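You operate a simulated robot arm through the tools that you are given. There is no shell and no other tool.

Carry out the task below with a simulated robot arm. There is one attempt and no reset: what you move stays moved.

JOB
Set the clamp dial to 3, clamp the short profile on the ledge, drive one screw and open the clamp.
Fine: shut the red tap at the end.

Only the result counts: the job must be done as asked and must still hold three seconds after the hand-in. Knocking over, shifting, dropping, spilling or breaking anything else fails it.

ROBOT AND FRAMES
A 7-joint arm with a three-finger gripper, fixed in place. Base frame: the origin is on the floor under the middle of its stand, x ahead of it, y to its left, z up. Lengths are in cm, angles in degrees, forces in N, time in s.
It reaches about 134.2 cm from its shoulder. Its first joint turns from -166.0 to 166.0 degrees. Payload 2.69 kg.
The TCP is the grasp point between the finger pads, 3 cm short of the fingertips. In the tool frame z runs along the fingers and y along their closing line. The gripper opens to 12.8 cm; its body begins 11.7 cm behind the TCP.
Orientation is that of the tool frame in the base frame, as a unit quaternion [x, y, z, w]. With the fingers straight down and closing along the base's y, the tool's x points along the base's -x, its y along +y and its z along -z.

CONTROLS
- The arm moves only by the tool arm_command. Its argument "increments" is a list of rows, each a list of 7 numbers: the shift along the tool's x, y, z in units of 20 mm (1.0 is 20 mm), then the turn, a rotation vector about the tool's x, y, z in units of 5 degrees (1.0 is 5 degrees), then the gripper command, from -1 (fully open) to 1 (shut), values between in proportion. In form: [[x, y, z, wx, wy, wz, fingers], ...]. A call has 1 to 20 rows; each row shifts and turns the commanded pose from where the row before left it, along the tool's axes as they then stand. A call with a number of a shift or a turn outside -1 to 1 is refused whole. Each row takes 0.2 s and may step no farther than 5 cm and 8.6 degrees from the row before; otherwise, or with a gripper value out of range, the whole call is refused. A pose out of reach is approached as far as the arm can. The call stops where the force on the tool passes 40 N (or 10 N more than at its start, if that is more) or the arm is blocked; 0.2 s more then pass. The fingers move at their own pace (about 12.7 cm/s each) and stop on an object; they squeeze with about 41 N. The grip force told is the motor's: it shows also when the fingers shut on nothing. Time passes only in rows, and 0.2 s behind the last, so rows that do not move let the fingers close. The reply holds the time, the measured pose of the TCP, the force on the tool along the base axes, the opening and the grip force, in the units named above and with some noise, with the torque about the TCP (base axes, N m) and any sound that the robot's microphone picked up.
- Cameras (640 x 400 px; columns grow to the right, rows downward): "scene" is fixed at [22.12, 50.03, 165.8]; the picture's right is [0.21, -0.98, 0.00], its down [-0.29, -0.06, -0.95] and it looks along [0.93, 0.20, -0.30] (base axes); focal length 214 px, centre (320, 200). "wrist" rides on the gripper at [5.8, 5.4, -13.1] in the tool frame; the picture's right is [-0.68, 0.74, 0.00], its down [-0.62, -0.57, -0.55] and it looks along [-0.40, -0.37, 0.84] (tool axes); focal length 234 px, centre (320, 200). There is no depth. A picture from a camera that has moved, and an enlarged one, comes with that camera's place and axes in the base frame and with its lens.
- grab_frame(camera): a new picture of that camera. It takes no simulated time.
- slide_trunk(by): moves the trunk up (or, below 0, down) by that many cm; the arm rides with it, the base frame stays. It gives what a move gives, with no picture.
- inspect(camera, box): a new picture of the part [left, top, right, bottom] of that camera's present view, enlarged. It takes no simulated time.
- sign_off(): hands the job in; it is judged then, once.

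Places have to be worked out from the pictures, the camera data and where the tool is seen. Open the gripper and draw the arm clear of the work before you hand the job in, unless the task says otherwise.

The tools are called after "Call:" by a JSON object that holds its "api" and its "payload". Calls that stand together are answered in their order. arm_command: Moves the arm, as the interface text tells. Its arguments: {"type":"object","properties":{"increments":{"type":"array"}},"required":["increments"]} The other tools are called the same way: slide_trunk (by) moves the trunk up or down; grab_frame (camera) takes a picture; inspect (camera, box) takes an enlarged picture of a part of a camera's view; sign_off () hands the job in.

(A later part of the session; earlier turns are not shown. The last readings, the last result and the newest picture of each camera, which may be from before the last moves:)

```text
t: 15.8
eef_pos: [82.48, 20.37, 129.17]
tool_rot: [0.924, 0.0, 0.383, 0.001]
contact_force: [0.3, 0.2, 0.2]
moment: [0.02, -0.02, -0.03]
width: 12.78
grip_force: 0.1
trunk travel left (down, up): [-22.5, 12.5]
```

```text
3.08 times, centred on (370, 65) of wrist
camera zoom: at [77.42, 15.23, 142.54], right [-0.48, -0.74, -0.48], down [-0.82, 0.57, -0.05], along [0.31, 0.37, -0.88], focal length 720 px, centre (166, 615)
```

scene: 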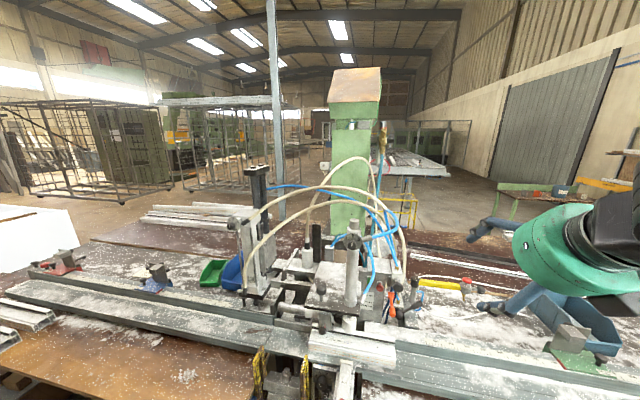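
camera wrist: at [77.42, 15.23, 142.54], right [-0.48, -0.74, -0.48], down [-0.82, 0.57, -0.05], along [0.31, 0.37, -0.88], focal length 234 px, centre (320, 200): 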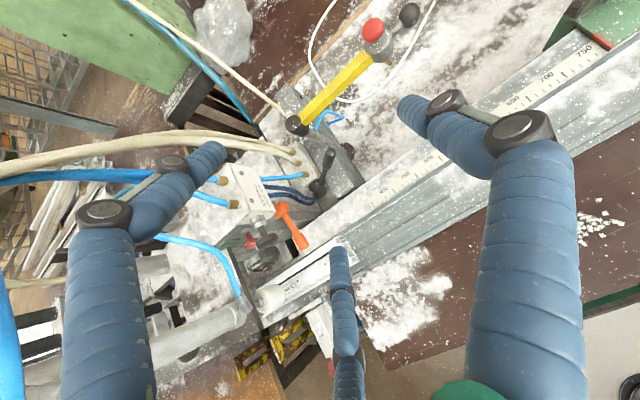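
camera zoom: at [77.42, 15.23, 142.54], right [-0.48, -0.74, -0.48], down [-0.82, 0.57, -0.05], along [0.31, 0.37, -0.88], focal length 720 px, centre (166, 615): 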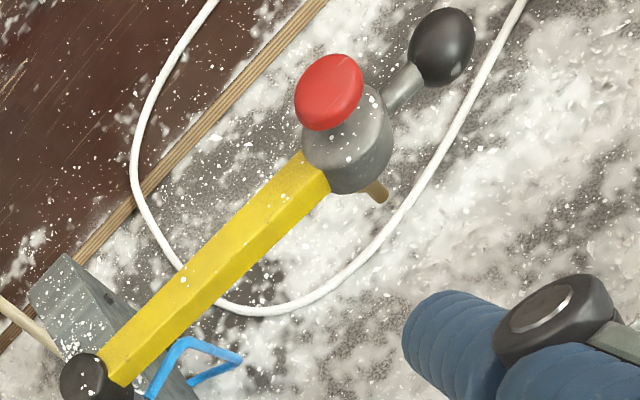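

The lever's hub sits on a light valve block with two tan hoses, the Miltrove block has two blue hoses and a black palm knob, and the CLAMP-labelled block carries the swing arm. I need to trace the hoses carefully before touching anything.

Call:
{"api": "inspect", "payload": {"camera": "scene", "box": [225, 155, 325, 217]}}

Call:
{"api": "inspect", "payload": {"camera": "scene", "box": [310, 150, 420, 220]}}

Call:
{"api": "inspect", "payload": {"camera": "scene", "box": [330, 210, 430, 272]}}

Call:
{"api": "inspect", "payload": {"camera": "scene", "box": [290, 200, 360, 260]}}

Call:
{"api": "inspect", "payload": {"camera": "wrist", "box": [120, 0, 320, 130]}}

Call:
{"api": "inspect", "payload": {"camera": "wrist", "box": [140, 120, 260, 320]}}

```text
6.40 times, centred on (275, 186) of scene
camera zoom: at [22.12, 50.03, 165.8], right [0.21, -0.98, 0.0], down [-0.29, -0.06, -0.95], along [0.93, 0.2, -0.3], focal length 1373 px, centre (608, 290)
```

zoom: 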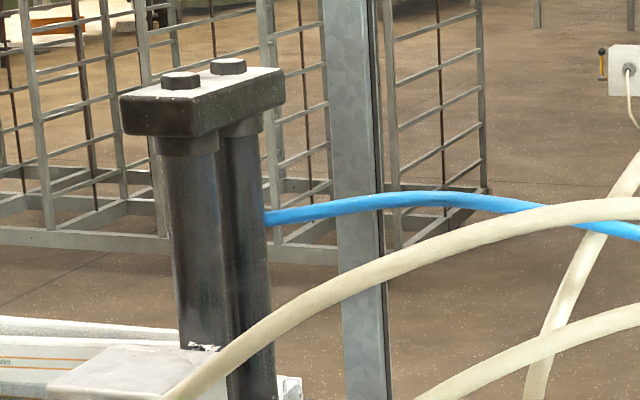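

```text
5.71 times, centred on (365, 185) of scene
camera zoom: at [22.12, 50.03, 165.8], right [0.21, -0.98, 0.0], down [-0.29, -0.06, -0.95], along [0.93, 0.2, -0.3], focal length 1226 px, centre (63, 286)
```

zoom: 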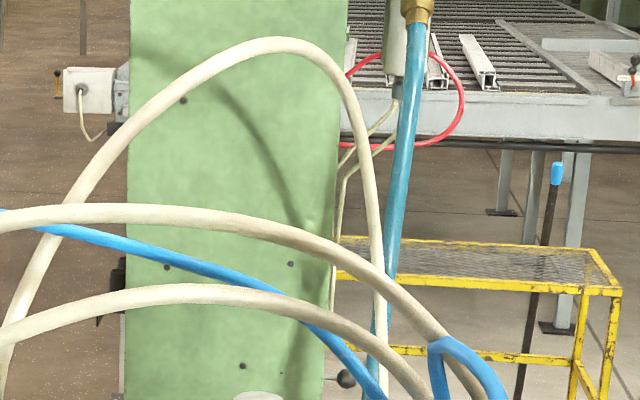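

```text
6.40 times, centred on (380, 241) of scene
camera zoom: at [22.12, 50.03, 165.8], right [0.21, -0.98, 0.0], down [-0.29, -0.06, -0.95], along [0.93, 0.2, -0.3], focal length 1373 px, centre (-64, -62)
```

zoom: 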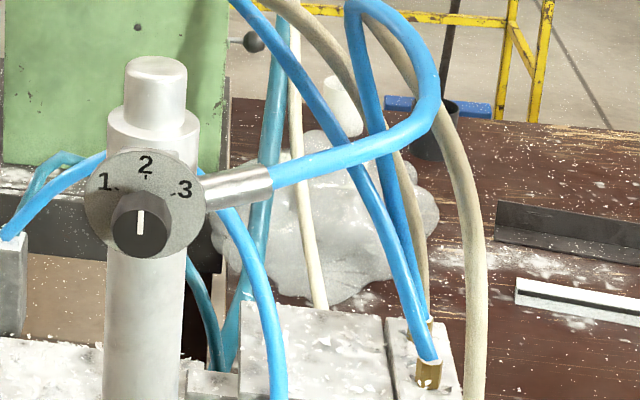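

```text
6.67 times, centred on (325, 230) of scene
camera zoom: at [22.12, 50.03, 165.8], right [0.21, -0.98, 0.0], down [-0.29, -0.06, -0.95], along [0.93, 0.2, -0.3], focal length 1430 px, centre (287, 0)
```

zoom: 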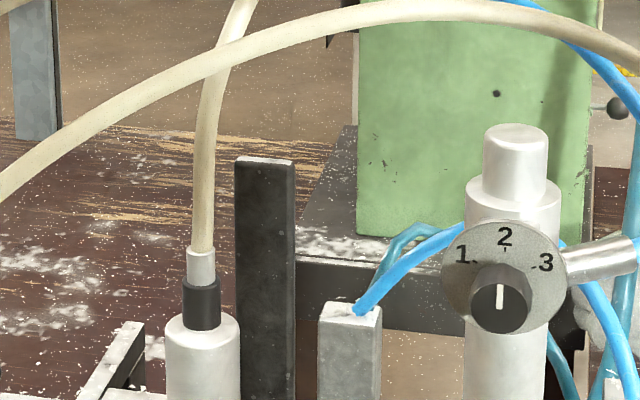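

```text
3.08 times, centred on (220, 65) of wrist
camera zoom: at [77.42, 15.23, 142.54], right [-0.48, -0.74, -0.48], down [-0.82, 0.57, -0.05], along [0.31, 0.37, -0.88], focal length 720 px, centre (628, 615)
```

zoom: 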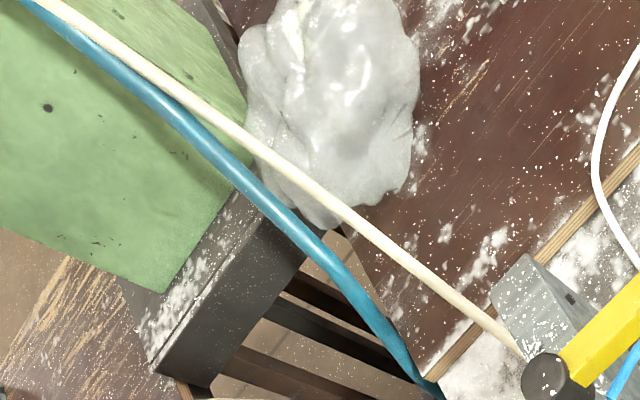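

```text
2.00 times, centred on (200, 220) of wrist
camera zoom: at [77.42, 15.23, 142.54], right [-0.48, -0.74, -0.48], down [-0.82, 0.57, -0.05], along [0.31, 0.37, -0.88], focal length 468 px, centre (560, 160)
```

zoom: 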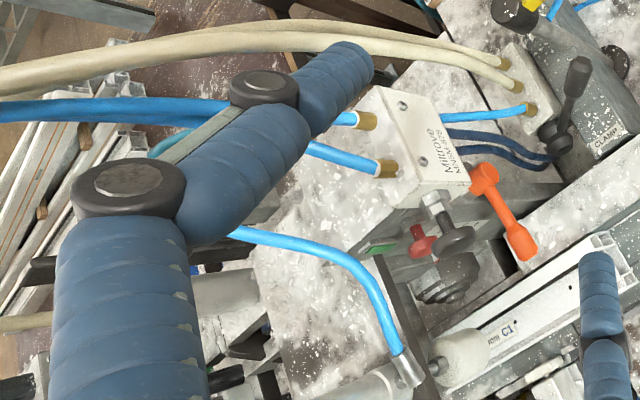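

The tan hoses from the lever block appear to run to the SCREW unit, so I want to see any labels on the front of the panel. I'll back off and level the hand to look at the panel's front face.

Call:
{"api": "arm_command", "payload": {"increments": [[-0.9, -0.22, 0.07, 0, 0, 0, -1], [-0.9, -0.22, 0.07, 0, 0, 0, -1], [-0.9, -0.22, 0.07, 0, 0, 0, -1], [-0.9, -0.22, 0.07, 0, 0, 0, -1], [-0.9, -0.22, 0.07, 0, 0, 0, -1], [-0.9, -0.22, 0.07, 0, 0, 0, -1], [-0.9, -0.22, 0.07, 0, 0, 0, -1], [-0.9, -0.22, 0.07, 0, 0, 0, -1], [0, 0, 0, 0, 1, 0, -1], [0, 0, 0, 0, 1, 0, -1], [0, 0, 0, 0, 1, 0, -1], [0, 0, 0, 0, 1, 0, -1], [0, 0, 0, 0, 1, 0, -1], [0, 0, 0, 0, 1, 0, -1], [0, 0, 0, 0, 1, 0, -1], [0, 0, 0, 0, 1, 0, -1], [0, 0, 0, 0, 1, 0, -1]]}}

Call:
{"api": "grab_frame", "payload": {"camera": "wrist"}}

Call:
{"api": "inspect", "payload": {"camera": "wrist", "box": [190, 60, 370, 220]}}

```text
t: 19.4
eef_pos: [73.16, 23.96, 118.32]
tool_rot: [0.706, -0.001, 0.708, 0.0]
contact_force: [0.6, -0.9, -0.2]
moment: [0.0, 0.0, 0.02]
width: 12.78
grip_force: 0.0
trunk travel left (down, up): [-22.5, 12.5]
```

```text
taken
camera wrist: at [60.08, 18.7, 124.1], right [0.0, -0.74, -0.68], down [-0.55, 0.57, -0.62], along [0.84, 0.37, -0.4], focal length 234 px, centre (320, 200)
```

wrist: 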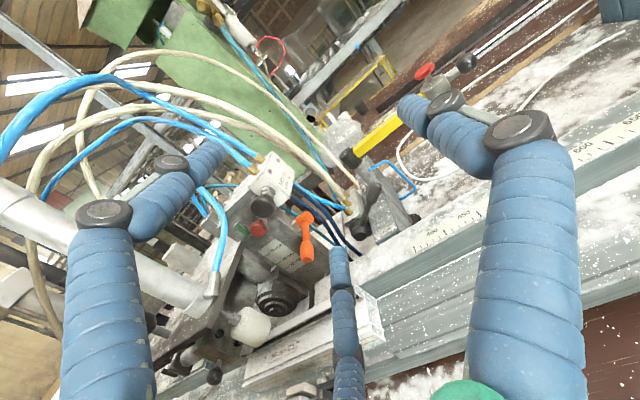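

```text
2.50 times, centred on (280, 140) of wrist
camera zoom: at [60.08, 18.7, 124.1], right [0.0, -0.74, -0.68], down [-0.55, 0.57, -0.62], along [0.84, 0.37, -0.4], focal length 585 px, centre (420, 350)
```

zoom: 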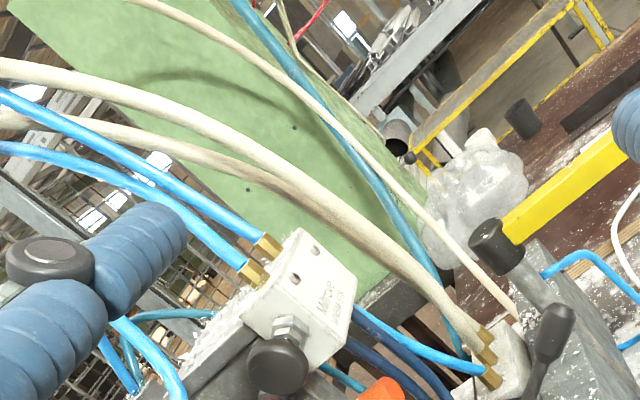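

Call:
{"api": "inspect", "payload": {"camera": "wrist", "box": [220, 150, 320, 290]}}

Call:
{"api": "inspect", "payload": {"camera": "wrist", "box": [310, 140, 430, 250]}}

Call:
{"api": "inspect", "payload": {"camera": "wrist", "box": [150, 270, 330, 400]}}

Call:
{"api": "inspect", "payload": {"camera": "wrist", "box": [370, 40, 490, 140]}}

```text
2.86 times, centred on (270, 220) of wrist
camera zoom: at [60.08, 18.7, 124.1], right [0.0, -0.74, -0.68], down [-0.55, 0.57, -0.62], along [0.84, 0.37, -0.4], focal length 669 px, centre (463, 143)
```

zoom: 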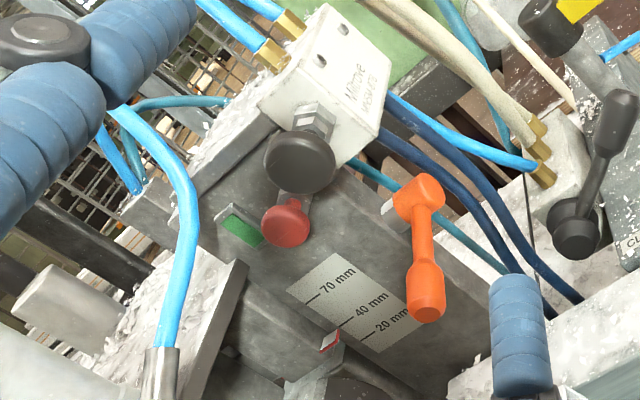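

```text
3.64 times, centred on (370, 195) of wrist
camera zoom: at [60.08, 18.7, 124.1], right [0.0, -0.74, -0.68], down [-0.55, 0.57, -0.62], along [0.84, 0.37, -0.4], focal length 852 px, centre (138, 218)
```

zoom: 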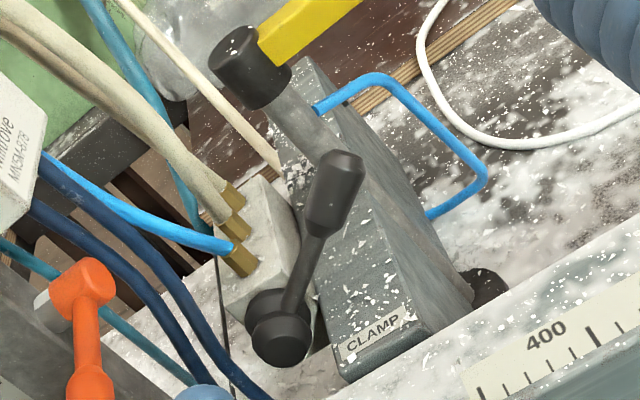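

```text
3.08 times, centred on (240, 335) of wrist
camera zoom: at [60.08, 18.7, 124.1], right [0.0, -0.74, -0.68], down [-0.55, 0.57, -0.62], along [0.84, 0.37, -0.4], focal length 720 px, centre (566, -215)
```

zoom: 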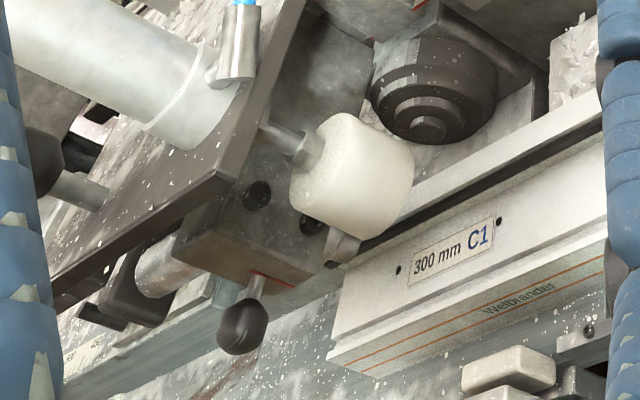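

```text
4.00 times, centred on (430, 90) of wrist
camera zoom: at [60.08, 18.7, 124.1], right [0.0, -0.74, -0.68], down [-0.55, 0.57, -0.62], along [0.84, 0.37, -0.4], focal length 937 px, centre (-120, 640)
```

zoom: 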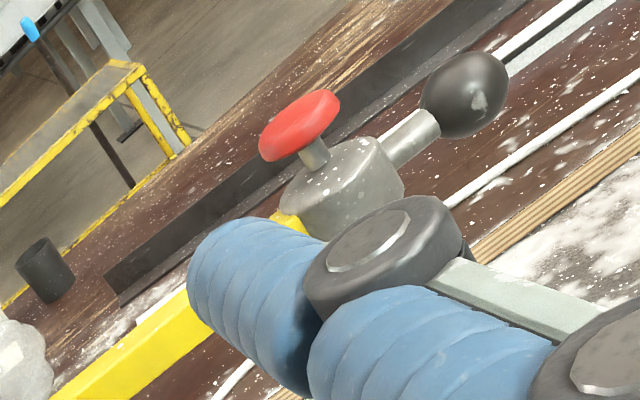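

The height scale has a red pointer and the lever is mounted on the front of the light valve block beside the CLAMP plate. Next I'll view the clamp dial from slightly below to read its label under the knob.

Call:
{"api": "arm_command", "payload": {"increments": [[0.26, -0.97, -0.555, 0, 0, 0, -1], [0.26, -0.97, -0.555, 0, 0, 0, -1], [0.26, -0.97, -0.555, 0, 0, 0, -1], [0.26, -0.97, -0.555, 0, 0, 0, -1], [0.26, -0.97, -0.555, 0, 0, 0, -1], [0.26, -0.97, -0.555, 0, 0, 0, -1], [0.26, -0.97, -0.555, 0, 0, 0, -1], [0.26, -0.97, -0.555, 0, 0, 0, -1], [0.26, -0.97, -0.555, 0, 0, 0, -1], [0.26, -0.97, -0.555, 0, 0, 0, -1], [0.26, -0.97, -0.555, 0, 0, 0, -1]]}}

Call:
{"api": "grab_frame", "payload": {"camera": "wrist"}}

Call:
{"api": "inspect", "payload": {"camera": "wrist", "box": [140, 40, 260, 140]}}

Call:
{"api": "inspect", "payload": {"camera": "wrist", "box": [220, 100, 420, 300]}}

```text
t: 21.8
eef_pos: [60.88, 45.3, 123.96]
tool_rot: [0.707, 0.0, 0.707, 0.0]
contact_force: [-0.1, -0.4, -0.1]
moment: [-0.01, -0.03, 0.01]
width: 12.81
grip_force: 0.0
trunk travel left (down, up): [-22.5, 12.5]
```

```text
taken
camera wrist: at [47.82, 39.99, 129.79], right [0.0, -0.74, -0.68], down [-0.55, 0.57, -0.62], along [0.84, 0.37, -0.4], focal length 234 px, centre (320, 200)
```

wrist: 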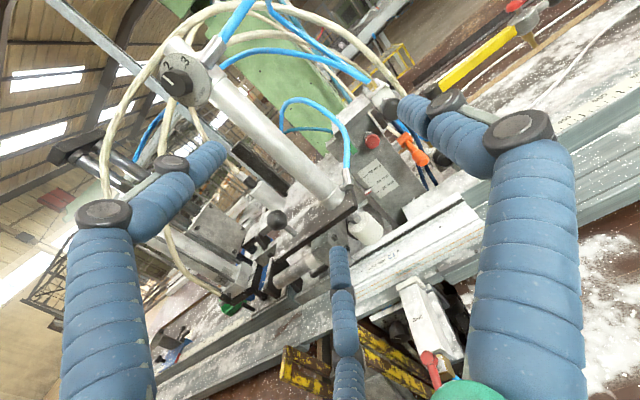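

```text
4.00 times, centred on (200, 90) of wrist
camera zoom: at [47.82, 39.99, 129.79], right [0.0, -0.74, -0.68], down [-0.55, 0.57, -0.62], along [0.84, 0.37, -0.4], focal length 937 px, centre (800, 640)
```

zoom: 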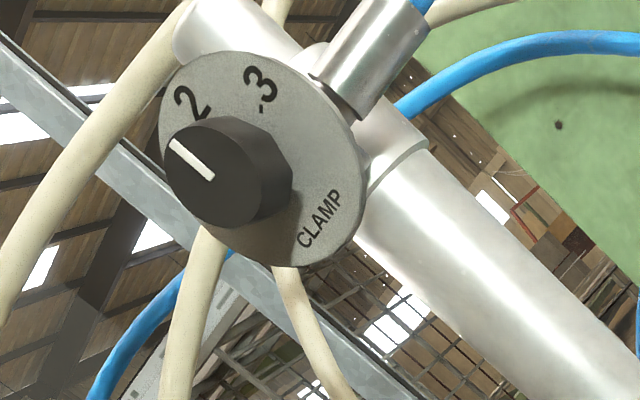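

```text
2.00 times, centred on (320, 200) of wrist
camera zoom: at [47.82, 39.99, 129.79], right [0.0, -0.74, -0.68], down [-0.55, 0.57, -0.62], along [0.84, 0.37, -0.4], focal length 468 px, centre (320, 200)
```

zoom: 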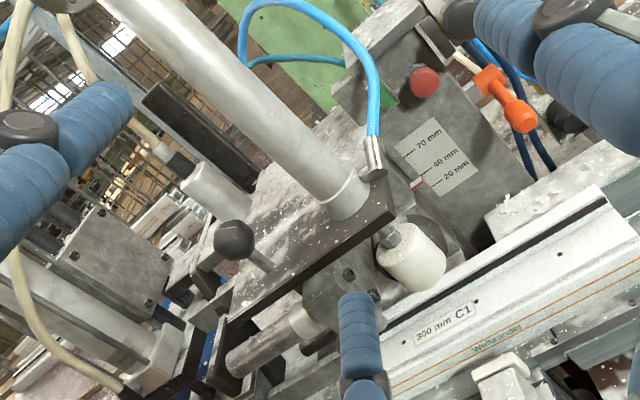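

The dial is labelled CLAMP, confirmed, and it is on 2. Now I'll tilt back to 45° and lower for a close view of the red lever tap and the SIDE unit.

Call:
{"api": "arm_command", "payload": {"increments": [[0, 0, 0, 0, -1, 0, -1], [0, 0, 0, 0, -1, 0, -1], [0, 0, 0, 0, -1, 0, -1], [0, 0, 0, 0, -1, 0, -1], [0, 0, 0, 0, -1, 0, -1], [0, 0, 0, 0, -1, 0, -1], [0, 0, 0, 0, -1, 0, -1], [0, 0, 0, 0, -1, 0, -1], [0, 0, 0, 0, -1, 0, -1], [-0.9, -0.1, 0.3, 0, 0, 0, -1], [-0.9, -0.1, 0.3, 0, 0, 0, -1], [-0.9, -0.1, 0.3, 0, 0, 0, -1], [-0.9, -0.1, 0.3, 0, 0, 0, -1], [-0.9, -0.1, 0.3, 0, 0, 0, -1], [-0.9, -0.1, 0.3, 0, 0, 0, -1]]}}

Call:
{"api": "grab_frame", "payload": {"camera": "wrist"}}

Call:
{"api": "inspect", "payload": {"camera": "wrist", "box": [210, 120, 410, 260]}}

```text
t: 25.0
eef_pos: [55.89, 46.49, 113.73]
tool_rot: [0.924, -0.001, 0.384, 0.0]
contact_force: [0.3, -1.1, -0.1]
moment: [0.0, -0.02, -0.01]
width: 12.81
grip_force: 0.1
trunk travel left (down, up): [-22.5, 12.5]
```

```text
taken
camera wrist: at [50.73, 41.28, 127.14], right [-0.48, -0.74, -0.48], down [-0.82, 0.57, -0.05], along [0.31, 0.37, -0.88], focal length 234 px, centre (320, 200)
```

wrist: 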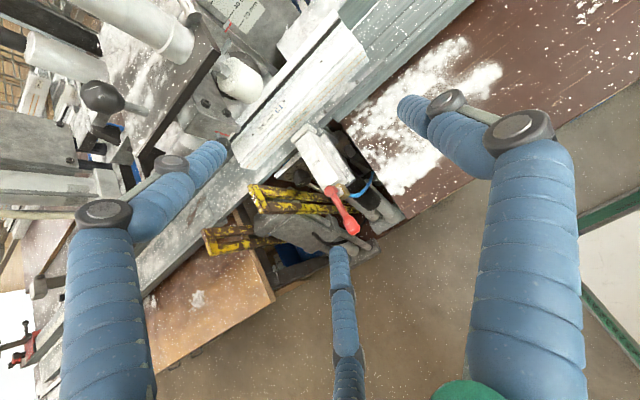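

```text
2.86 times, centred on (310, 190) of wrist
camera zoom: at [50.73, 41.28, 127.14], right [-0.48, -0.74, -0.48], down [-0.82, 0.57, -0.05], along [0.31, 0.37, -0.88], focal length 669 px, centre (349, 229)
```

zoom: 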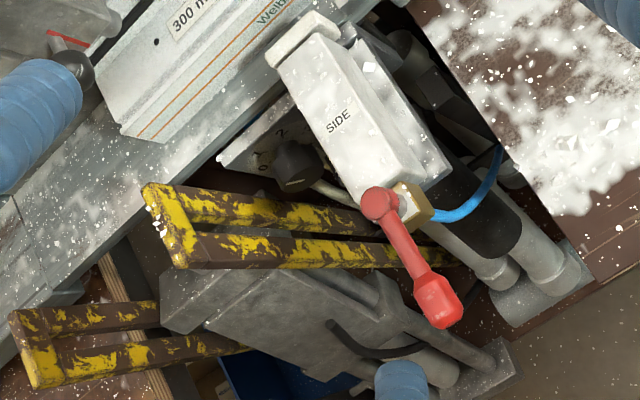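

Call:
{"api": "inspect", "payload": {"camera": "wrist", "box": [300, 150, 400, 250]}}

Call:
{"api": "inspect", "payload": {"camera": "wrist", "box": [270, 140, 340, 200]}}

Call:
{"api": "inspect", "payload": {"camera": "wrist", "box": [190, 0, 380, 160]}}

Call:
{"api": "inspect", "payload": {"camera": "wrist", "box": [0, 0, 200, 220]}}

```text
4.00 times, centred on (350, 200) of wrist
camera zoom: at [50.73, 41.28, 127.14], right [-0.48, -0.74, -0.48], down [-0.82, 0.57, -0.05], along [0.31, 0.37, -0.88], focal length 937 px, centre (200, 200)
```

zoom: 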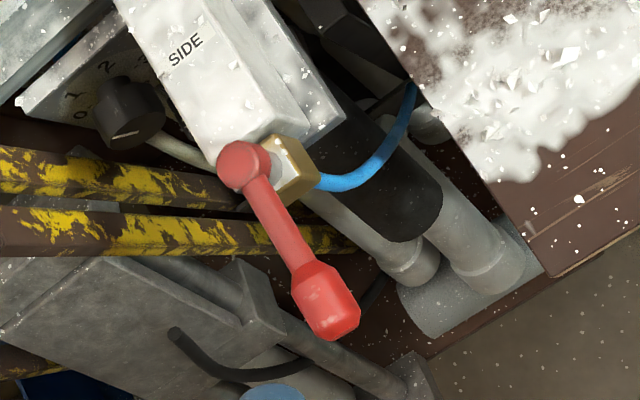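

```text
6.67 times, centred on (305, 170) of wrist
camera zoom: at [50.73, 41.28, 127.14], right [-0.48, -0.74, -0.48], down [-0.82, 0.57, -0.05], along [0.31, 0.37, -0.88], focal length 1561 px, centre (420, 400)
```

zoom: 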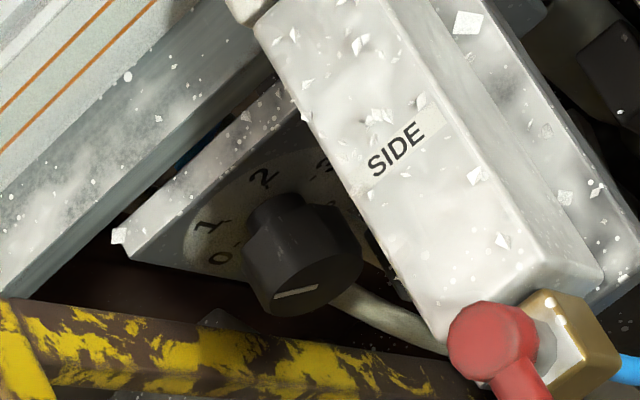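

```text
2.50 times, centred on (285, 80) of wrist
camera zoom: at [50.73, 41.28, 127.14], right [-0.48, -0.74, -0.48], down [-0.82, 0.57, -0.05], along [0.31, 0.37, -0.88], focal length 585 px, centre (408, 500)
```

zoom: 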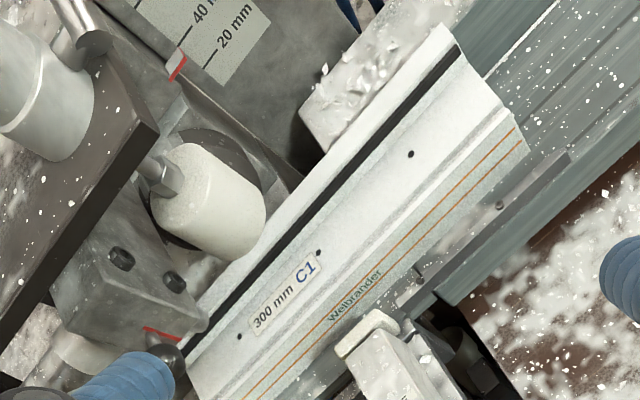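

```text
1.82 times, centred on (100, 110) of wrist
camera zoom: at [50.73, 41.28, 127.14], right [-0.48, -0.74, -0.48], down [-0.82, 0.57, -0.05], along [0.31, 0.37, -0.88], focal length 426 px, centre (720, 364)
```

zoom: 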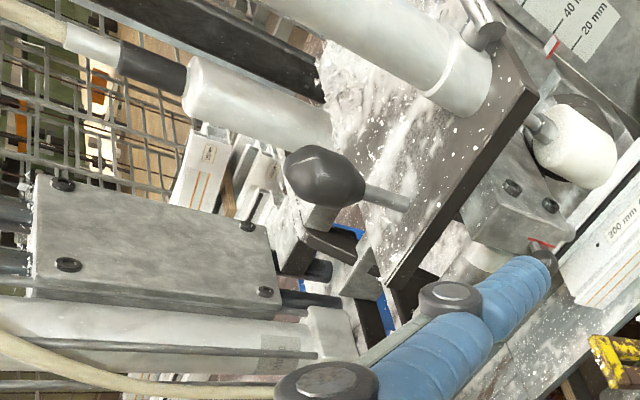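

The red tap is a vertical-axis lever valve on brass at the SIDE unit, lever pointing at the robot. Before gripping the clamp knob (axis +x, centre ≈[74,52.4,137.3], Ø≈2.3 cm), I'll back up a little and test how the three fingers converge when partly closed.

Call:
{"api": "arm_command", "payload": {"increments": [[0.5, 0, -0.9, 0, 0, 0, 0.5], [0.5, 0, -0.9, 0, 0, 0, 0.5], [0.5, 0, -0.9, 0, 0, 0, 0.5], [0, 0, 0, 0, 0, 0, 0.5], [0, 0, 0, 0, 0, 0, 0.5]]}}

Call:
{"api": "grab_frame", "payload": {"camera": "wrist"}}

Call:
{"api": "grab_frame", "payload": {"camera": "scene"}}

```text
t: 26.2
eef_pos: [54.13, 46.52, 119.7]
tool_rot: [0.924, 0.0, 0.382, 0.0]
contact_force: [-0.2, 0.2, -1.2]
moment: [-0.01, 0.02, -0.03]
width: 3.2
grip_force: 0.1
trunk travel left (down, up): [-22.5, 12.5]
```

```text
taken
camera wrist: at [49.09, 41.29, 133.06], right [-0.48, -0.74, -0.48], down [-0.82, 0.57, -0.05], along [0.31, 0.37, -0.88], focal length 234 px, centre (320, 200)
```

wrist: 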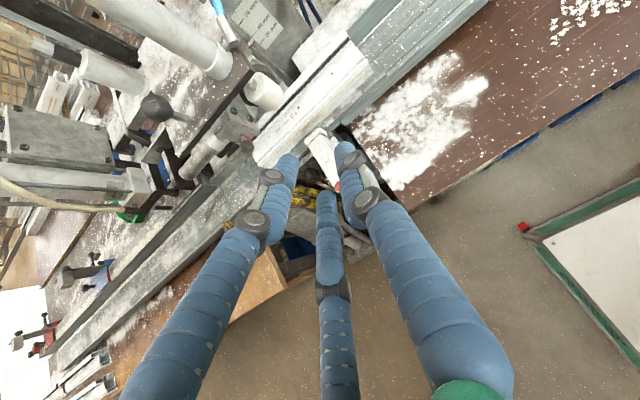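

```text
taken
```

scene: 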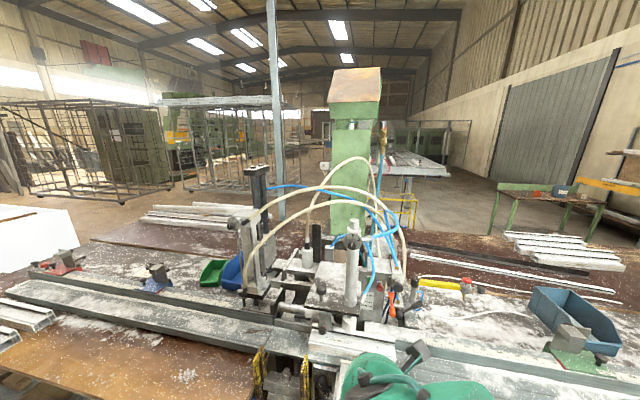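

The fingers close radially like a three-jaw chuck, ideal for the round knob. I'll level the hand and bring it in front of the clamp dial, fingers opened to about 5 cm.

Call:
{"api": "arm_command", "payload": {"increments": [[0, 0, 0, 0, 1, 0, 0.22], [0, 0, 0, 0, 1, 0, 0.22], [0, 0, 0, 0, 1, 0, 0.22], [0, 0, 0, 0, 1, 0, 0.22], [0, 0, 0, 0, 1, 0, 0.22], [0, 0, 0, 0, 1, 0, 0.22], [0, 0, 0, 0, 1, 0, 0.22], [0, 0, 0, 0, 1, 0, 0.22], [0, 0, 0, 0, 1, 0, 0.22], [0.88, -0.295, 0.395, 0, 0, 0, 0.22], [0.88, -0.295, 0.395, 0, 0, 0, 0.22], [0.88, -0.295, 0.395, 0, 0, 0, 0.22], [0.88, -0.295, 0.395, 0, 0, 0, 0.22], [0.88, -0.295, 0.395, 0, 0, 0, 0.22], [0.88, -0.295, 0.395, 0, 0, 0, 0.22], [0.88, -0.295, 0.395, 0, 0, 0, 0.22], [0.88, -0.295, 0.395, 0, 0, 0, 0.22], [0.88, -0.295, 0.395, 0, 0, 0, 0.22], [0.88, -0.295, 0.395, 0, 0, 0, 0.22]]}}

Call:
{"api": "grab_frame", "payload": {"camera": "wrist"}}

Call:
{"api": "inspect", "payload": {"camera": "scene", "box": [280, 180, 420, 280]}}

```text
t: 30.2
eef_pos: [62.14, 52.32, 137.18]
tool_rot: [0.707, 0.0, 0.707, 0.0]
contact_force: [-0.3, 0.6, 0.1]
moment: [0.03, -0.02, 0.01]
width: 4.99
grip_force: 0.0
trunk travel left (down, up): [-22.5, 12.5]
```

```text
taken
camera wrist: at [49.04, 47.14, 143.16], right [0.0, -0.74, -0.68], down [-0.55, 0.57, -0.62], along [0.84, 0.37, -0.4], focal length 234 px, centre (320, 200)
```

wrist: 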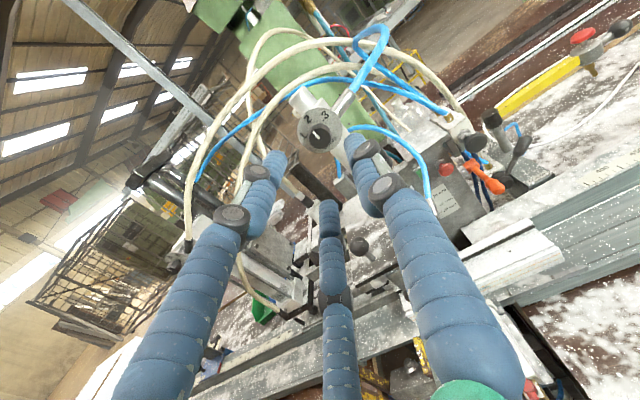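

```text
4.00 times, centred on (350, 230) of scene
camera zoom: at [22.12, 50.03, 165.8], right [0.21, -0.98, 0.0], down [-0.29, -0.06, -0.95], along [0.93, 0.2, -0.3], focal length 858 px, centre (200, 80)
```

zoom: 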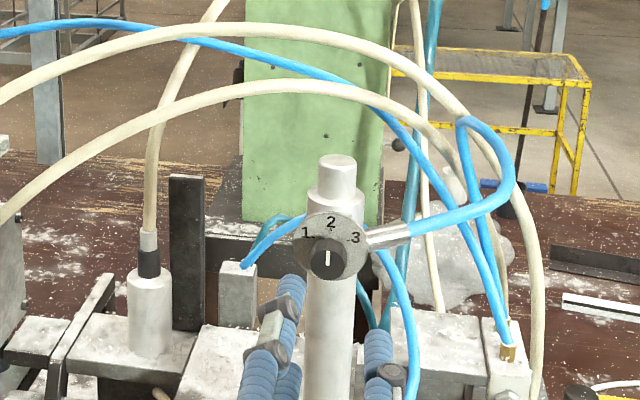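

The knob appears aligned with the tool axis (expected ≈(320,139)). Zooming to verify before moving in.

Call:
{"api": "inspect", "payload": {"camera": "wrist", "box": [280, 90, 380, 190]}}

```text
4.00 times, centred on (330, 140) of wrist
camera zoom: at [49.04, 47.14, 143.16], right [0.0, -0.74, -0.68], down [-0.55, 0.57, -0.62], along [0.84, 0.37, -0.4], focal length 937 px, centre (280, 440)
```

zoom: 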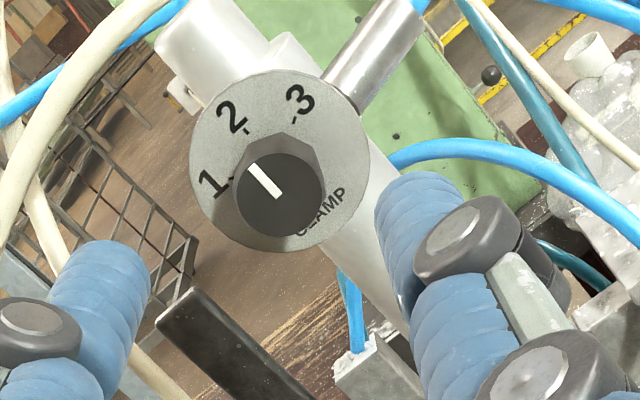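

The knob is centred on the tool axis, spanning x≈73–76, with the numbers about ±60° apart. I'll advance in +x by 10 cm with fingers at 5 cm.

Call:
{"api": "arm_command", "payload": {"increments": [[0.03, 0, 1, 0, 0, 0, 0.22], [0.03, 0, 1, 0, 0, 0, 0.22], [0, 0, 1, 0, 0, 0, 0.22], [0, 0, 1, 0, 0, 0, 0.22], [0, 0, 1, 0, 0, 0, 0.22]]}}

Call:
{"api": "inspect", "payload": {"camera": "wrist", "box": [250, 110, 410, 270]}}

Call:
{"api": "inspect", "payload": {"camera": "scene", "box": [300, 190, 410, 270]}}

```text
t: 31.4
eef_pos: [72.08, 52.25, 137.33]
tool_rot: [0.707, 0.0, 0.707, 0.0]
contact_force: [-0.4, -0.4, 0.5]
moment: [-0.02, -0.01, 0.0]
width: 5.01
grip_force: 0.1
trunk travel left (down, up): [-22.5, 12.5]
```

```text
2.50 times, centred on (330, 190) of wrist
camera zoom: at [59.04, 47.05, 143.22], right [0.0, -0.74, -0.68], down [-0.55, 0.57, -0.62], along [0.84, 0.37, -0.4], focal length 585 px, centre (295, 225)
```

zoom: 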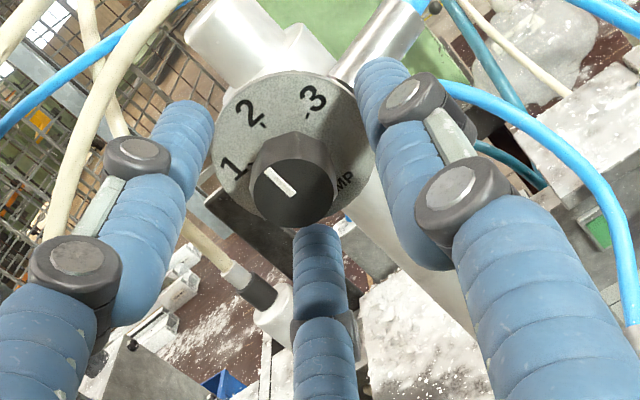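

```text
5.00 times, centred on (355, 230) of scene
camera zoom: at [22.12, 50.03, 165.8], right [0.21, -0.98, 0.0], down [-0.29, -0.06, -0.95], along [0.93, 0.2, -0.3], focal length 1072 px, centre (145, 50)
```

zoom: 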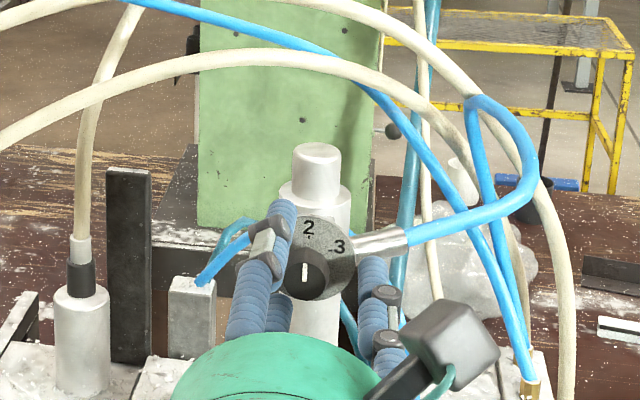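

The fingers are around the knob with tips just short of the dial plate. Closing on the knob.

Call:
{"api": "arm_command", "payload": {"increments": [[0, 0, 0, 0, 0, 0, 1], [0, 0, 0, 0, 0, 0, 1], [0, 0, 0, 0, 0, 0, 1]]}}

Call:
{"api": "inspect", "payload": {"camera": "wrist", "box": [250, 110, 410, 270]}}

```text
t: 32.2
eef_pos: [72.05, 52.46, 137.29]
tool_rot: [0.708, 0.0, 0.706, 0.002]
contact_force: [1.8, 14.7, -10.5]
moment: [0.0, 0.2, 0.87]
width: 2.43
grip_force: 44.9
trunk travel left (down, up): [-22.5, 12.5]
```

```text
2.50 times, centred on (330, 190) of wrist
camera zoom: at [59.04, 47.26, 143.08], right [0.0, -0.74, -0.67], down [-0.55, 0.56, -0.62], along [0.84, 0.37, -0.41], focal length 585 px, centre (295, 225)
```

zoom: 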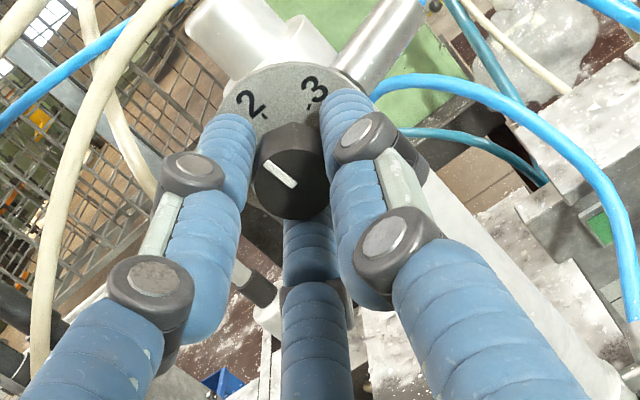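

Gripped (2.43 cm) with a slight lateral load; I'll ease the hand by ~2 mm to relieve it and turn +30° clockwise first.

Call:
{"api": "arm_command", "payload": {"increments": [[-0.05, -0.1, 0, 0, 0, 0, 1], [0, 0, 0, 0, 0, 1, 1], [0, 0, 0, 0, 0, 1, 1], [0, 0, 0, 0, 0, 1, 1], [0, 0, 0, 0, 0, 1, 1], [0, 0, 0, 0, 0, 1, 1], [0, 0, 0, 0, 0, 1, 1]]}}

Call:
{"api": "grab_frame", "payload": {"camera": "wrist"}}

Call:
{"api": "inspect", "payload": {"camera": "scene", "box": [300, 190, 410, 270]}}

```text
t: 33.8
eef_pos: [72.18, 52.54, 137.29]
tool_rot: [0.683, -0.184, 0.683, -0.182]
contact_force: [-5.7, -8.7, -15.1]
moment: [-0.02, 0.38, -0.38]
width: 2.4
grip_force: 45.4
trunk travel left (down, up): [-22.5, 12.5]
```

```text
taken
camera wrist: at [59.02, 45.06, 139.58], right [0.0, -0.3, -0.95], down [-0.55, 0.8, -0.25], along [0.84, 0.52, -0.16], focal length 234 px, centre (320, 200)
```

wrist: 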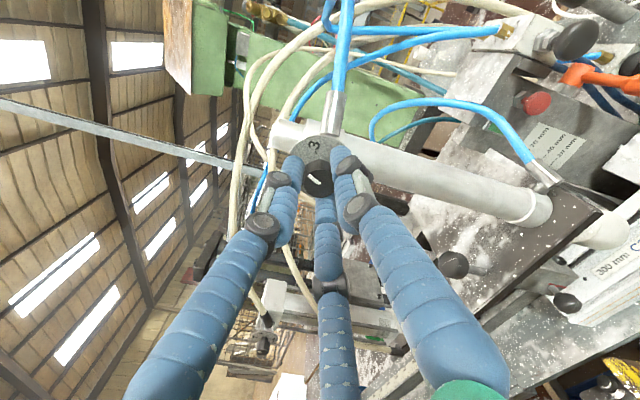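

```text
5.00 times, centred on (355, 230) of scene
camera zoom: at [22.12, 50.03, 165.8], right [0.21, -0.98, 0.0], down [-0.29, -0.06, -0.95], along [0.93, 0.2, -0.3], focal length 1072 px, centre (145, 50)
```

zoom: 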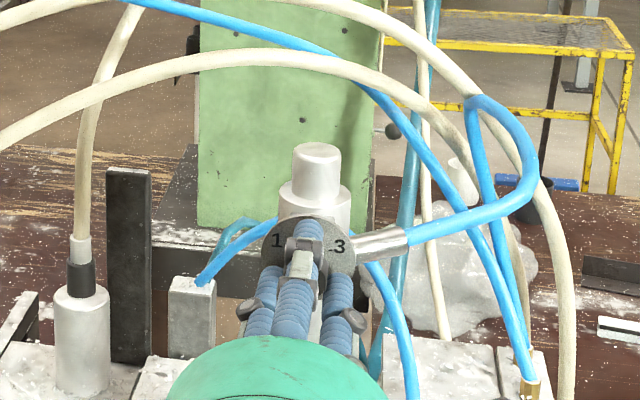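

Call:
{"api": "inspect", "payload": {"camera": "wrist", "box": [270, 120, 370, 220]}}

```text
4.00 times, centred on (320, 170) of wrist
camera zoom: at [59.02, 45.06, 139.58], right [0.0, -0.3, -0.95], down [-0.55, 0.8, -0.25], along [0.84, 0.52, -0.16], focal length 937 px, centre (320, 320)
```

zoom: 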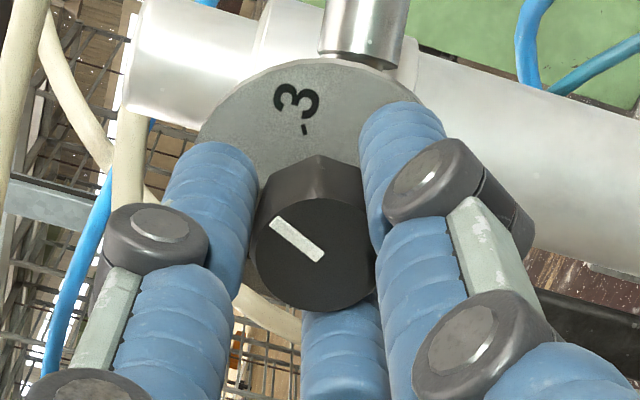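

The knob follows (pointer now ≈27° toward 3). Continuing the turn another 30°.

Call:
{"api": "arm_command", "payload": {"increments": [[0, 0, 0, 0, 0, 1, 1], [0, 0, 0, 0, 0, 1, 1], [0, 0, 0, 0, 0, 1, 1], [0, 0, 0, 0, 0, 1, 1], [0, 0, 0, 0, 0, 1, 1], [0, 0, 0, 0, 0, 1, 1]]}}

Call:
{"api": "inspect", "payload": {"camera": "wrist", "box": [270, 120, 370, 220]}}

```text
t: 35.2
eef_pos: [72.17, 52.5, 137.15]
tool_rot: [0.612, -0.355, 0.612, -0.353]
contact_force: [-11.2, -14.3, -21.6]
moment: [0.02, 0.37, -0.42]
width: 2.43
grip_force: 44.9
trunk travel left (down, up): [-22.5, 12.5]
```

```text
4.00 times, centred on (320, 170) of wrist
camera zoom: at [59.02, 44.9, 135.48], right [0.0, 0.22, -0.98], down [-0.55, 0.82, 0.18], along [0.84, 0.53, 0.12], focal length 937 px, centre (320, 320)
```

zoom: 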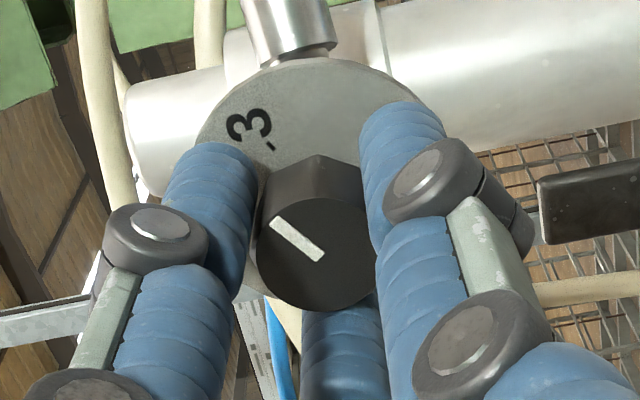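

Pointer ≈55° vs the "3" tick ≈58°; I'll relieve the side load slightly and turn about 4° more, then release and check.

Call:
{"api": "arm_command", "payload": {"increments": [[0.02, 0.07, -0.03, 0, 0, 0.4, 1], [0, 0, 0, 0, 0, 0.4, 1], [0, 0, 0, 0, 0, 0, 1]]}}

Call:
{"api": "inspect", "payload": {"camera": "wrist", "box": [270, 120, 370, 220]}}

```text
t: 36.0
eef_pos: [72.1, 52.45, 137.18]
tool_rot: [0.6, -0.374, 0.6, -0.375]
contact_force: [-0.5, -3.3, -16.0]
moment: [0.01, 0.33, 0.15]
width: 2.42
grip_force: 45.6
trunk travel left (down, up): [-22.5, 12.5]
```

```text
4.00 times, centred on (320, 170) of wrist
camera zoom: at [59.03, 45.02, 134.93], right [0.0, 0.29, -0.96], down [-0.55, 0.8, 0.24], along [0.84, 0.53, 0.16], focal length 937 px, centre (320, 320)
```

zoom: 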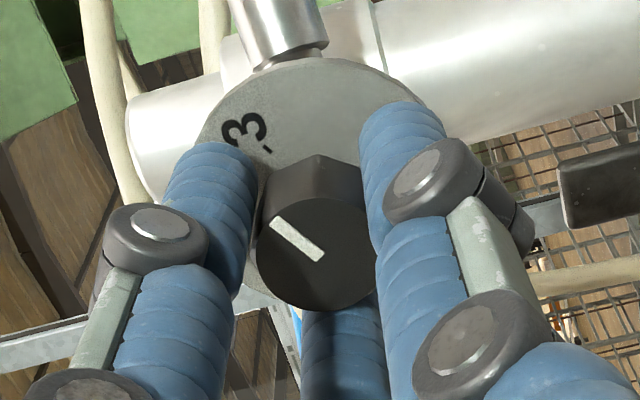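

Pointer direction now matches the "3" tick. I'll release and withdraw straight back to verify.

Call:
{"api": "arm_command", "payload": {"increments": [[0, 0, 0, 0, 0, 0, 0.22], [0, 0, 0, 0, 0, 0, 0.22], [0, 0, -1, 0, 0, 0, 0.22], [0, 0, -1, 0, 0, 0, 0.22], [0, 0, -1, 0, 0, 0, 0.22], [0, 0, -1, 0, 0, 0, 0.22], [0, 0, -1, 0, 0, 0, 0.22], [0, 0, -1, 0, 0, 0, 0.22]]}}

Call:
{"api": "inspect", "payload": {"camera": "scene", "box": [325, 205, 405, 255]}}

Call:
{"api": "inspect", "payload": {"camera": "wrist", "box": [270, 80, 370, 180]}}

```text
t: 37.8
eef_pos: [59.99, 52.44, 137.22]
tool_rot: [0.599, -0.375, 0.6, -0.374]
contact_force: [-1.0, -0.9, -0.5]
moment: [0.03, 0.01, 0.02]
width: 4.99
grip_force: 0.1
trunk travel left (down, up): [-22.5, 12.5]
```

```text
8.00 times, centred on (365, 230) of scene
camera zoom: at [22.12, 50.03, 165.8], right [0.21, -0.98, 0.0], down [-0.29, -0.06, -0.95], along [0.93, 0.2, -0.3], focal length 1716 px, centre (-40, -40)
```

zoom: 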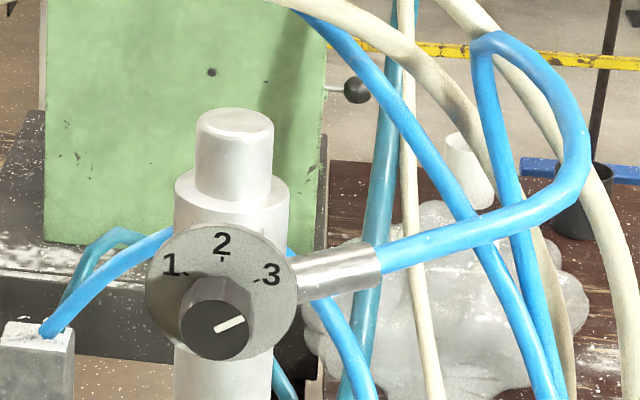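

```text
4.00 times, centred on (320, 130) of wrist
camera zoom: at [46.91, 44.98, 134.95], right [0.0, 0.28, -0.96], down [-0.55, 0.8, 0.24], along [0.84, 0.53, 0.16], focal length 937 px, centre (320, 480)
```

zoom: 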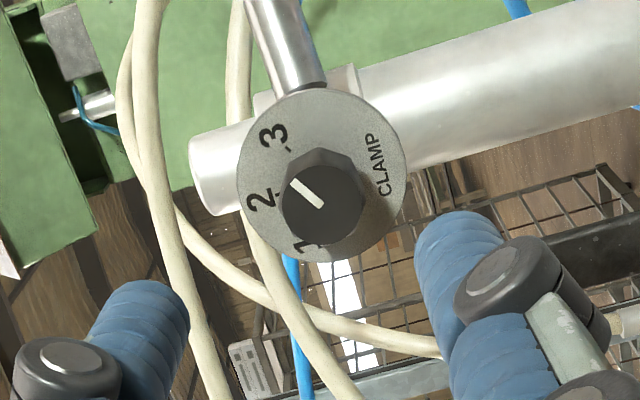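

Pointer is at 3; I'll zoom more tightly to check the alignment precisely.

Call:
{"api": "inspect", "payload": {"camera": "wrist", "box": [294, 98, 346, 150]}}

Call:
{"api": "inspect", "payload": {"camera": "scene", "box": [338, 228, 368, 254]}}

```text
7.69 times, centred on (320, 124) of wrist
camera zoom: at [46.91, 44.98, 134.95], right [0.0, 0.28, -0.96], down [-0.55, 0.8, 0.24], along [0.84, 0.53, 0.16], focal length 1801 px, centre (320, 785)
```

zoom: 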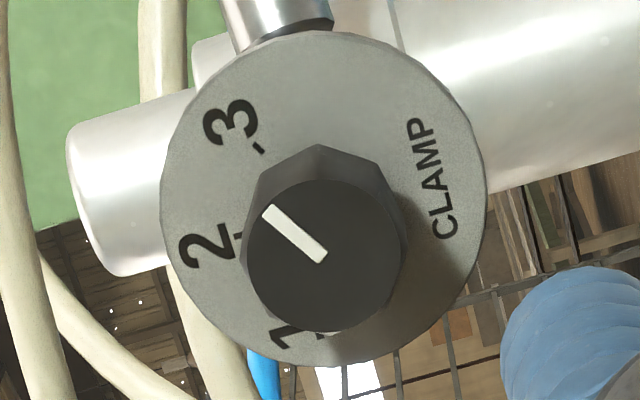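

```text
15.38 times, centred on (353, 241) of scene
camera zoom: at [22.12, 50.03, 165.8], right [0.21, -0.98, 0.0], down [-0.29, -0.06, -0.95], along [0.93, 0.2, -0.3], focal length 3300 px, centre (-188, -431)
```

zoom: 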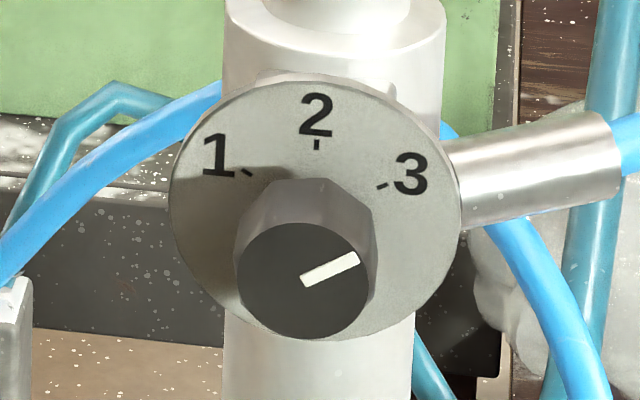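

Clamp dial is set to 3. Next I'll unroll the wrist and go right, to look at the CLAMP lever closely from the front-right.

Call:
{"api": "arm_command", "payload": {"increments": [[0, 0, -0.3, 0, 0, -1, 0.22], [0, 0, -0.3, 0, 0, -1, 0.22], [0, 0, 0, 0, 0, -1, 0.22], [0, 0, 0, 0, 0, -1, 0.22], [0, 0, 0, 0, 0, -1, 0.22], [0, 0, 0, 0, 0, -1, 0.22], [0, 0, 0, 0, 0, -1, 0.22], [0, 0, 0, 0, 0, -1, 0.22], [0, 0, 0, 0, 0, -1, 0.22], [0, 0, 0, 0, 0, -1, 0.22], [0, 0, 0, 0, 0, -1, 0.22], [0, 0, 0, 0, 0, -1, 0.22], [0, 0, 0, 0, 0, -0.8, 0.22]]}}

Call:
{"api": "arm_command", "payload": {"increments": [[-0.21, 0.97, 0.2, 0, 0, 0, 0.22], [-0.21, 0.97, 0.2, 0, 0, 0, 0.22], [-0.21, 0.97, 0.2, 0, 0, 0, 0.22], [-0.21, 0.97, 0.2, 0, 0, 0, 0.22], [-0.21, 0.97, 0.2, 0, 0, 0, 0.22], [-0.21, 0.97, 0.2, 0, 0, 0, 0.22], [-0.21, 0.97, 0.2, 0, 0, 0, 0.22], [-0.21, 0.97, 0.2, 0, 0, 0, 0.22], [-0.21, 0.97, 0.2, 0, 0, 0, 0.22], [-0.21, 0.97, 0.2, 0, 0, 0, 0.22], [-0.21, 0.97, 0.2, 0, 0, 0, 0.22], [-0.21, 0.97, 0.2, 0, 0, 0, 0.22], [-0.21, 0.97, 0.2, 0, 0, 0, 0.22], [-0.21, 0.97, 0.2, 0, 0, 0, 0.22]]}}

Call:
{"api": "arm_command", "payload": {"increments": [[0, 0, 0, 1, 0, 0, 0.22], [0, 0, 0, 1, 0, 0, 0.22], [0, 0, 0, 1, 0, 0, 0.22], [0, 0, 0, 1, 0, 0, 0.22], [0, 0, 0, 1, 0, 0, 0.22], [0, 0, 0, 0, -1, 0, 0.22], [0, 0, 0, 0, -1, 0, 0.22], [0, 0, 0, 0, -1, 0, 0.22], [0, 0, 0, 0, -1, 0, 0.22], [0, 0, 0, 0, -1, 0, 0.22], [0, 0, 0, 0, -1, 0, 0.22], [0, 0, 0, 0, -1, 0, 0.22]]}}

Call:
{"api": "grab_frame", "payload": {"camera": "wrist"}}

```text
t: 40.6
eef_pos: [58.78, 52.37, 137.26]
tool_rot: [0.707, 0.0, 0.707, 0.001]
contact_force: [0.4, -1.4, 0.7]
moment: [0.01, -0.01, -0.01]
width: 4.98
grip_force: 0.0
trunk travel left (down, up): [-22.5, 12.5]
```

```text
t: 43.6
eef_pos: [64.42, 25.38, 131.28]
tool_rot: [0.707, 0.0, 0.707, 0.0]
contact_force: [0.0, 0.2, -0.1]
moment: [-0.02, -0.03, 0.0]
width: 4.98
grip_force: 0.0
trunk travel left (down, up): [-22.5, 12.5]
```

```text
t: 46.2
eef_pos: [63.78, 25.63, 132.19]
tool_rot: [0.879, 0.126, 0.455, -0.069]
contact_force: [-0.6, 0.2, -0.1]
moment: [-0.01, -0.01, 0.0]
width: 4.98
grip_force: 0.1
out of reach, approached as far as the arm can: row 3, 4, 5
trunk travel left (down, up): [-22.5, 12.5]
```

```text
taken
camera wrist: at [58.27, 18.56, 144.46], right [-0.17, -0.81, -0.56], down [-0.93, 0.31, -0.18], along [0.32, 0.49, -0.81], focal length 234 px, centre (320, 200)
```

wrist: 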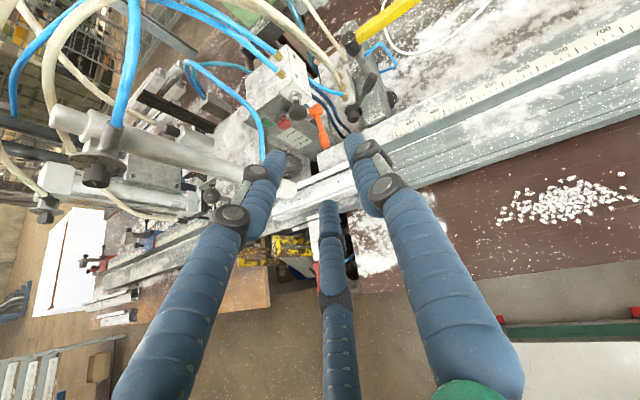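

Part of the yaw was limited near the body, but the view is usable. I'll move forward toward [86,18,116] for a close look at the lever.

Call:
{"api": "arm_command", "payload": {"increments": [[-0.08, 0.52, 0.95, 0, 0, 0, 0.22], [-0.08, 0.52, 0.95, 0, 0, 0, 0.22], [-0.08, 0.52, 0.95, 0, 0, 0, 0.22], [-0.08, 0.52, 0.95, 0, 0, 0, 0.22], [-0.08, 0.52, 0.95, 0, 0, 0, 0.22], [-0.08, 0.52, 0.95, 0, 0, 0, 0.22], [-0.08, 0.52, 0.95, 0, 0, 0, 0.22], [-0.08, 0.52, 0.95, 0, 0, 0, 0.22], [-0.08, 0.52, 0.95, 0, 0, 0, 0.22], [-0.08, 0.52, 0.95, 0, 0, 0, 0.22], [-0.08, 0.52, 0.95, 0, 0, 0, 0.22], [-0.08, 0.52, 0.95, 0, 0, 0, 0.22]]}}

Call:
{"api": "grab_frame", "payload": {"camera": "wrist"}}

Call:
{"api": "inspect", "payload": {"camera": "wrist", "box": [230, 80, 390, 200]}}

Call:
{"api": "grab_frame", "payload": {"camera": "scene"}}

```text
t: 48.8
eef_pos: [84.21, 18.71, 117.29]
tool_rot: [0.879, 0.126, 0.455, -0.068]
contact_force: [-0.7, -1.2, 0.2]
moment: [0.0, 0.08, -0.01]
width: 4.99
grip_force: 0.1
trunk travel left (down, up): [-22.5, 12.5]
```

```text
taken
camera wrist: at [78.59, 11.61, 129.6], right [-0.17, -0.81, -0.56], down [-0.93, 0.31, -0.18], along [0.32, 0.49, -0.81], focal length 234 px, centre (320, 200)
```

wrist: 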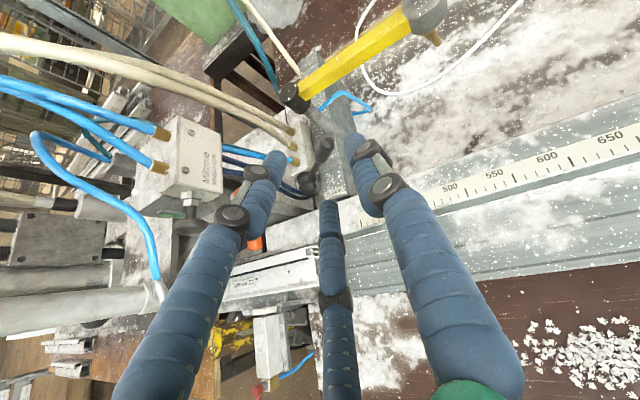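

```text
3.33 times, centred on (310, 140) of wrist
camera zoom: at [78.59, 11.61, 129.6], right [-0.17, -0.81, -0.56], down [-0.93, 0.31, -0.18], along [0.32, 0.49, -0.81], focal length 781 px, centre (353, 400)
```

zoom: 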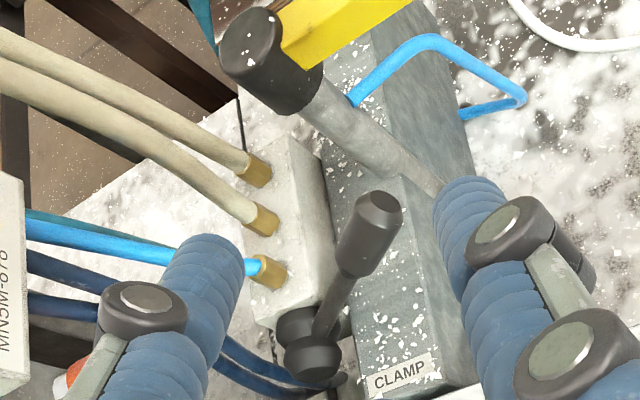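

```text
taken
```

scene: 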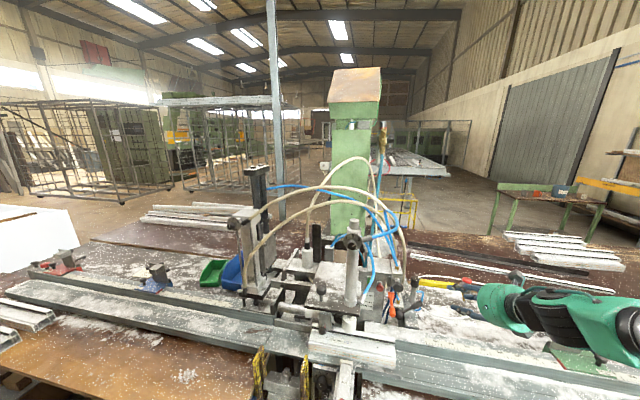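

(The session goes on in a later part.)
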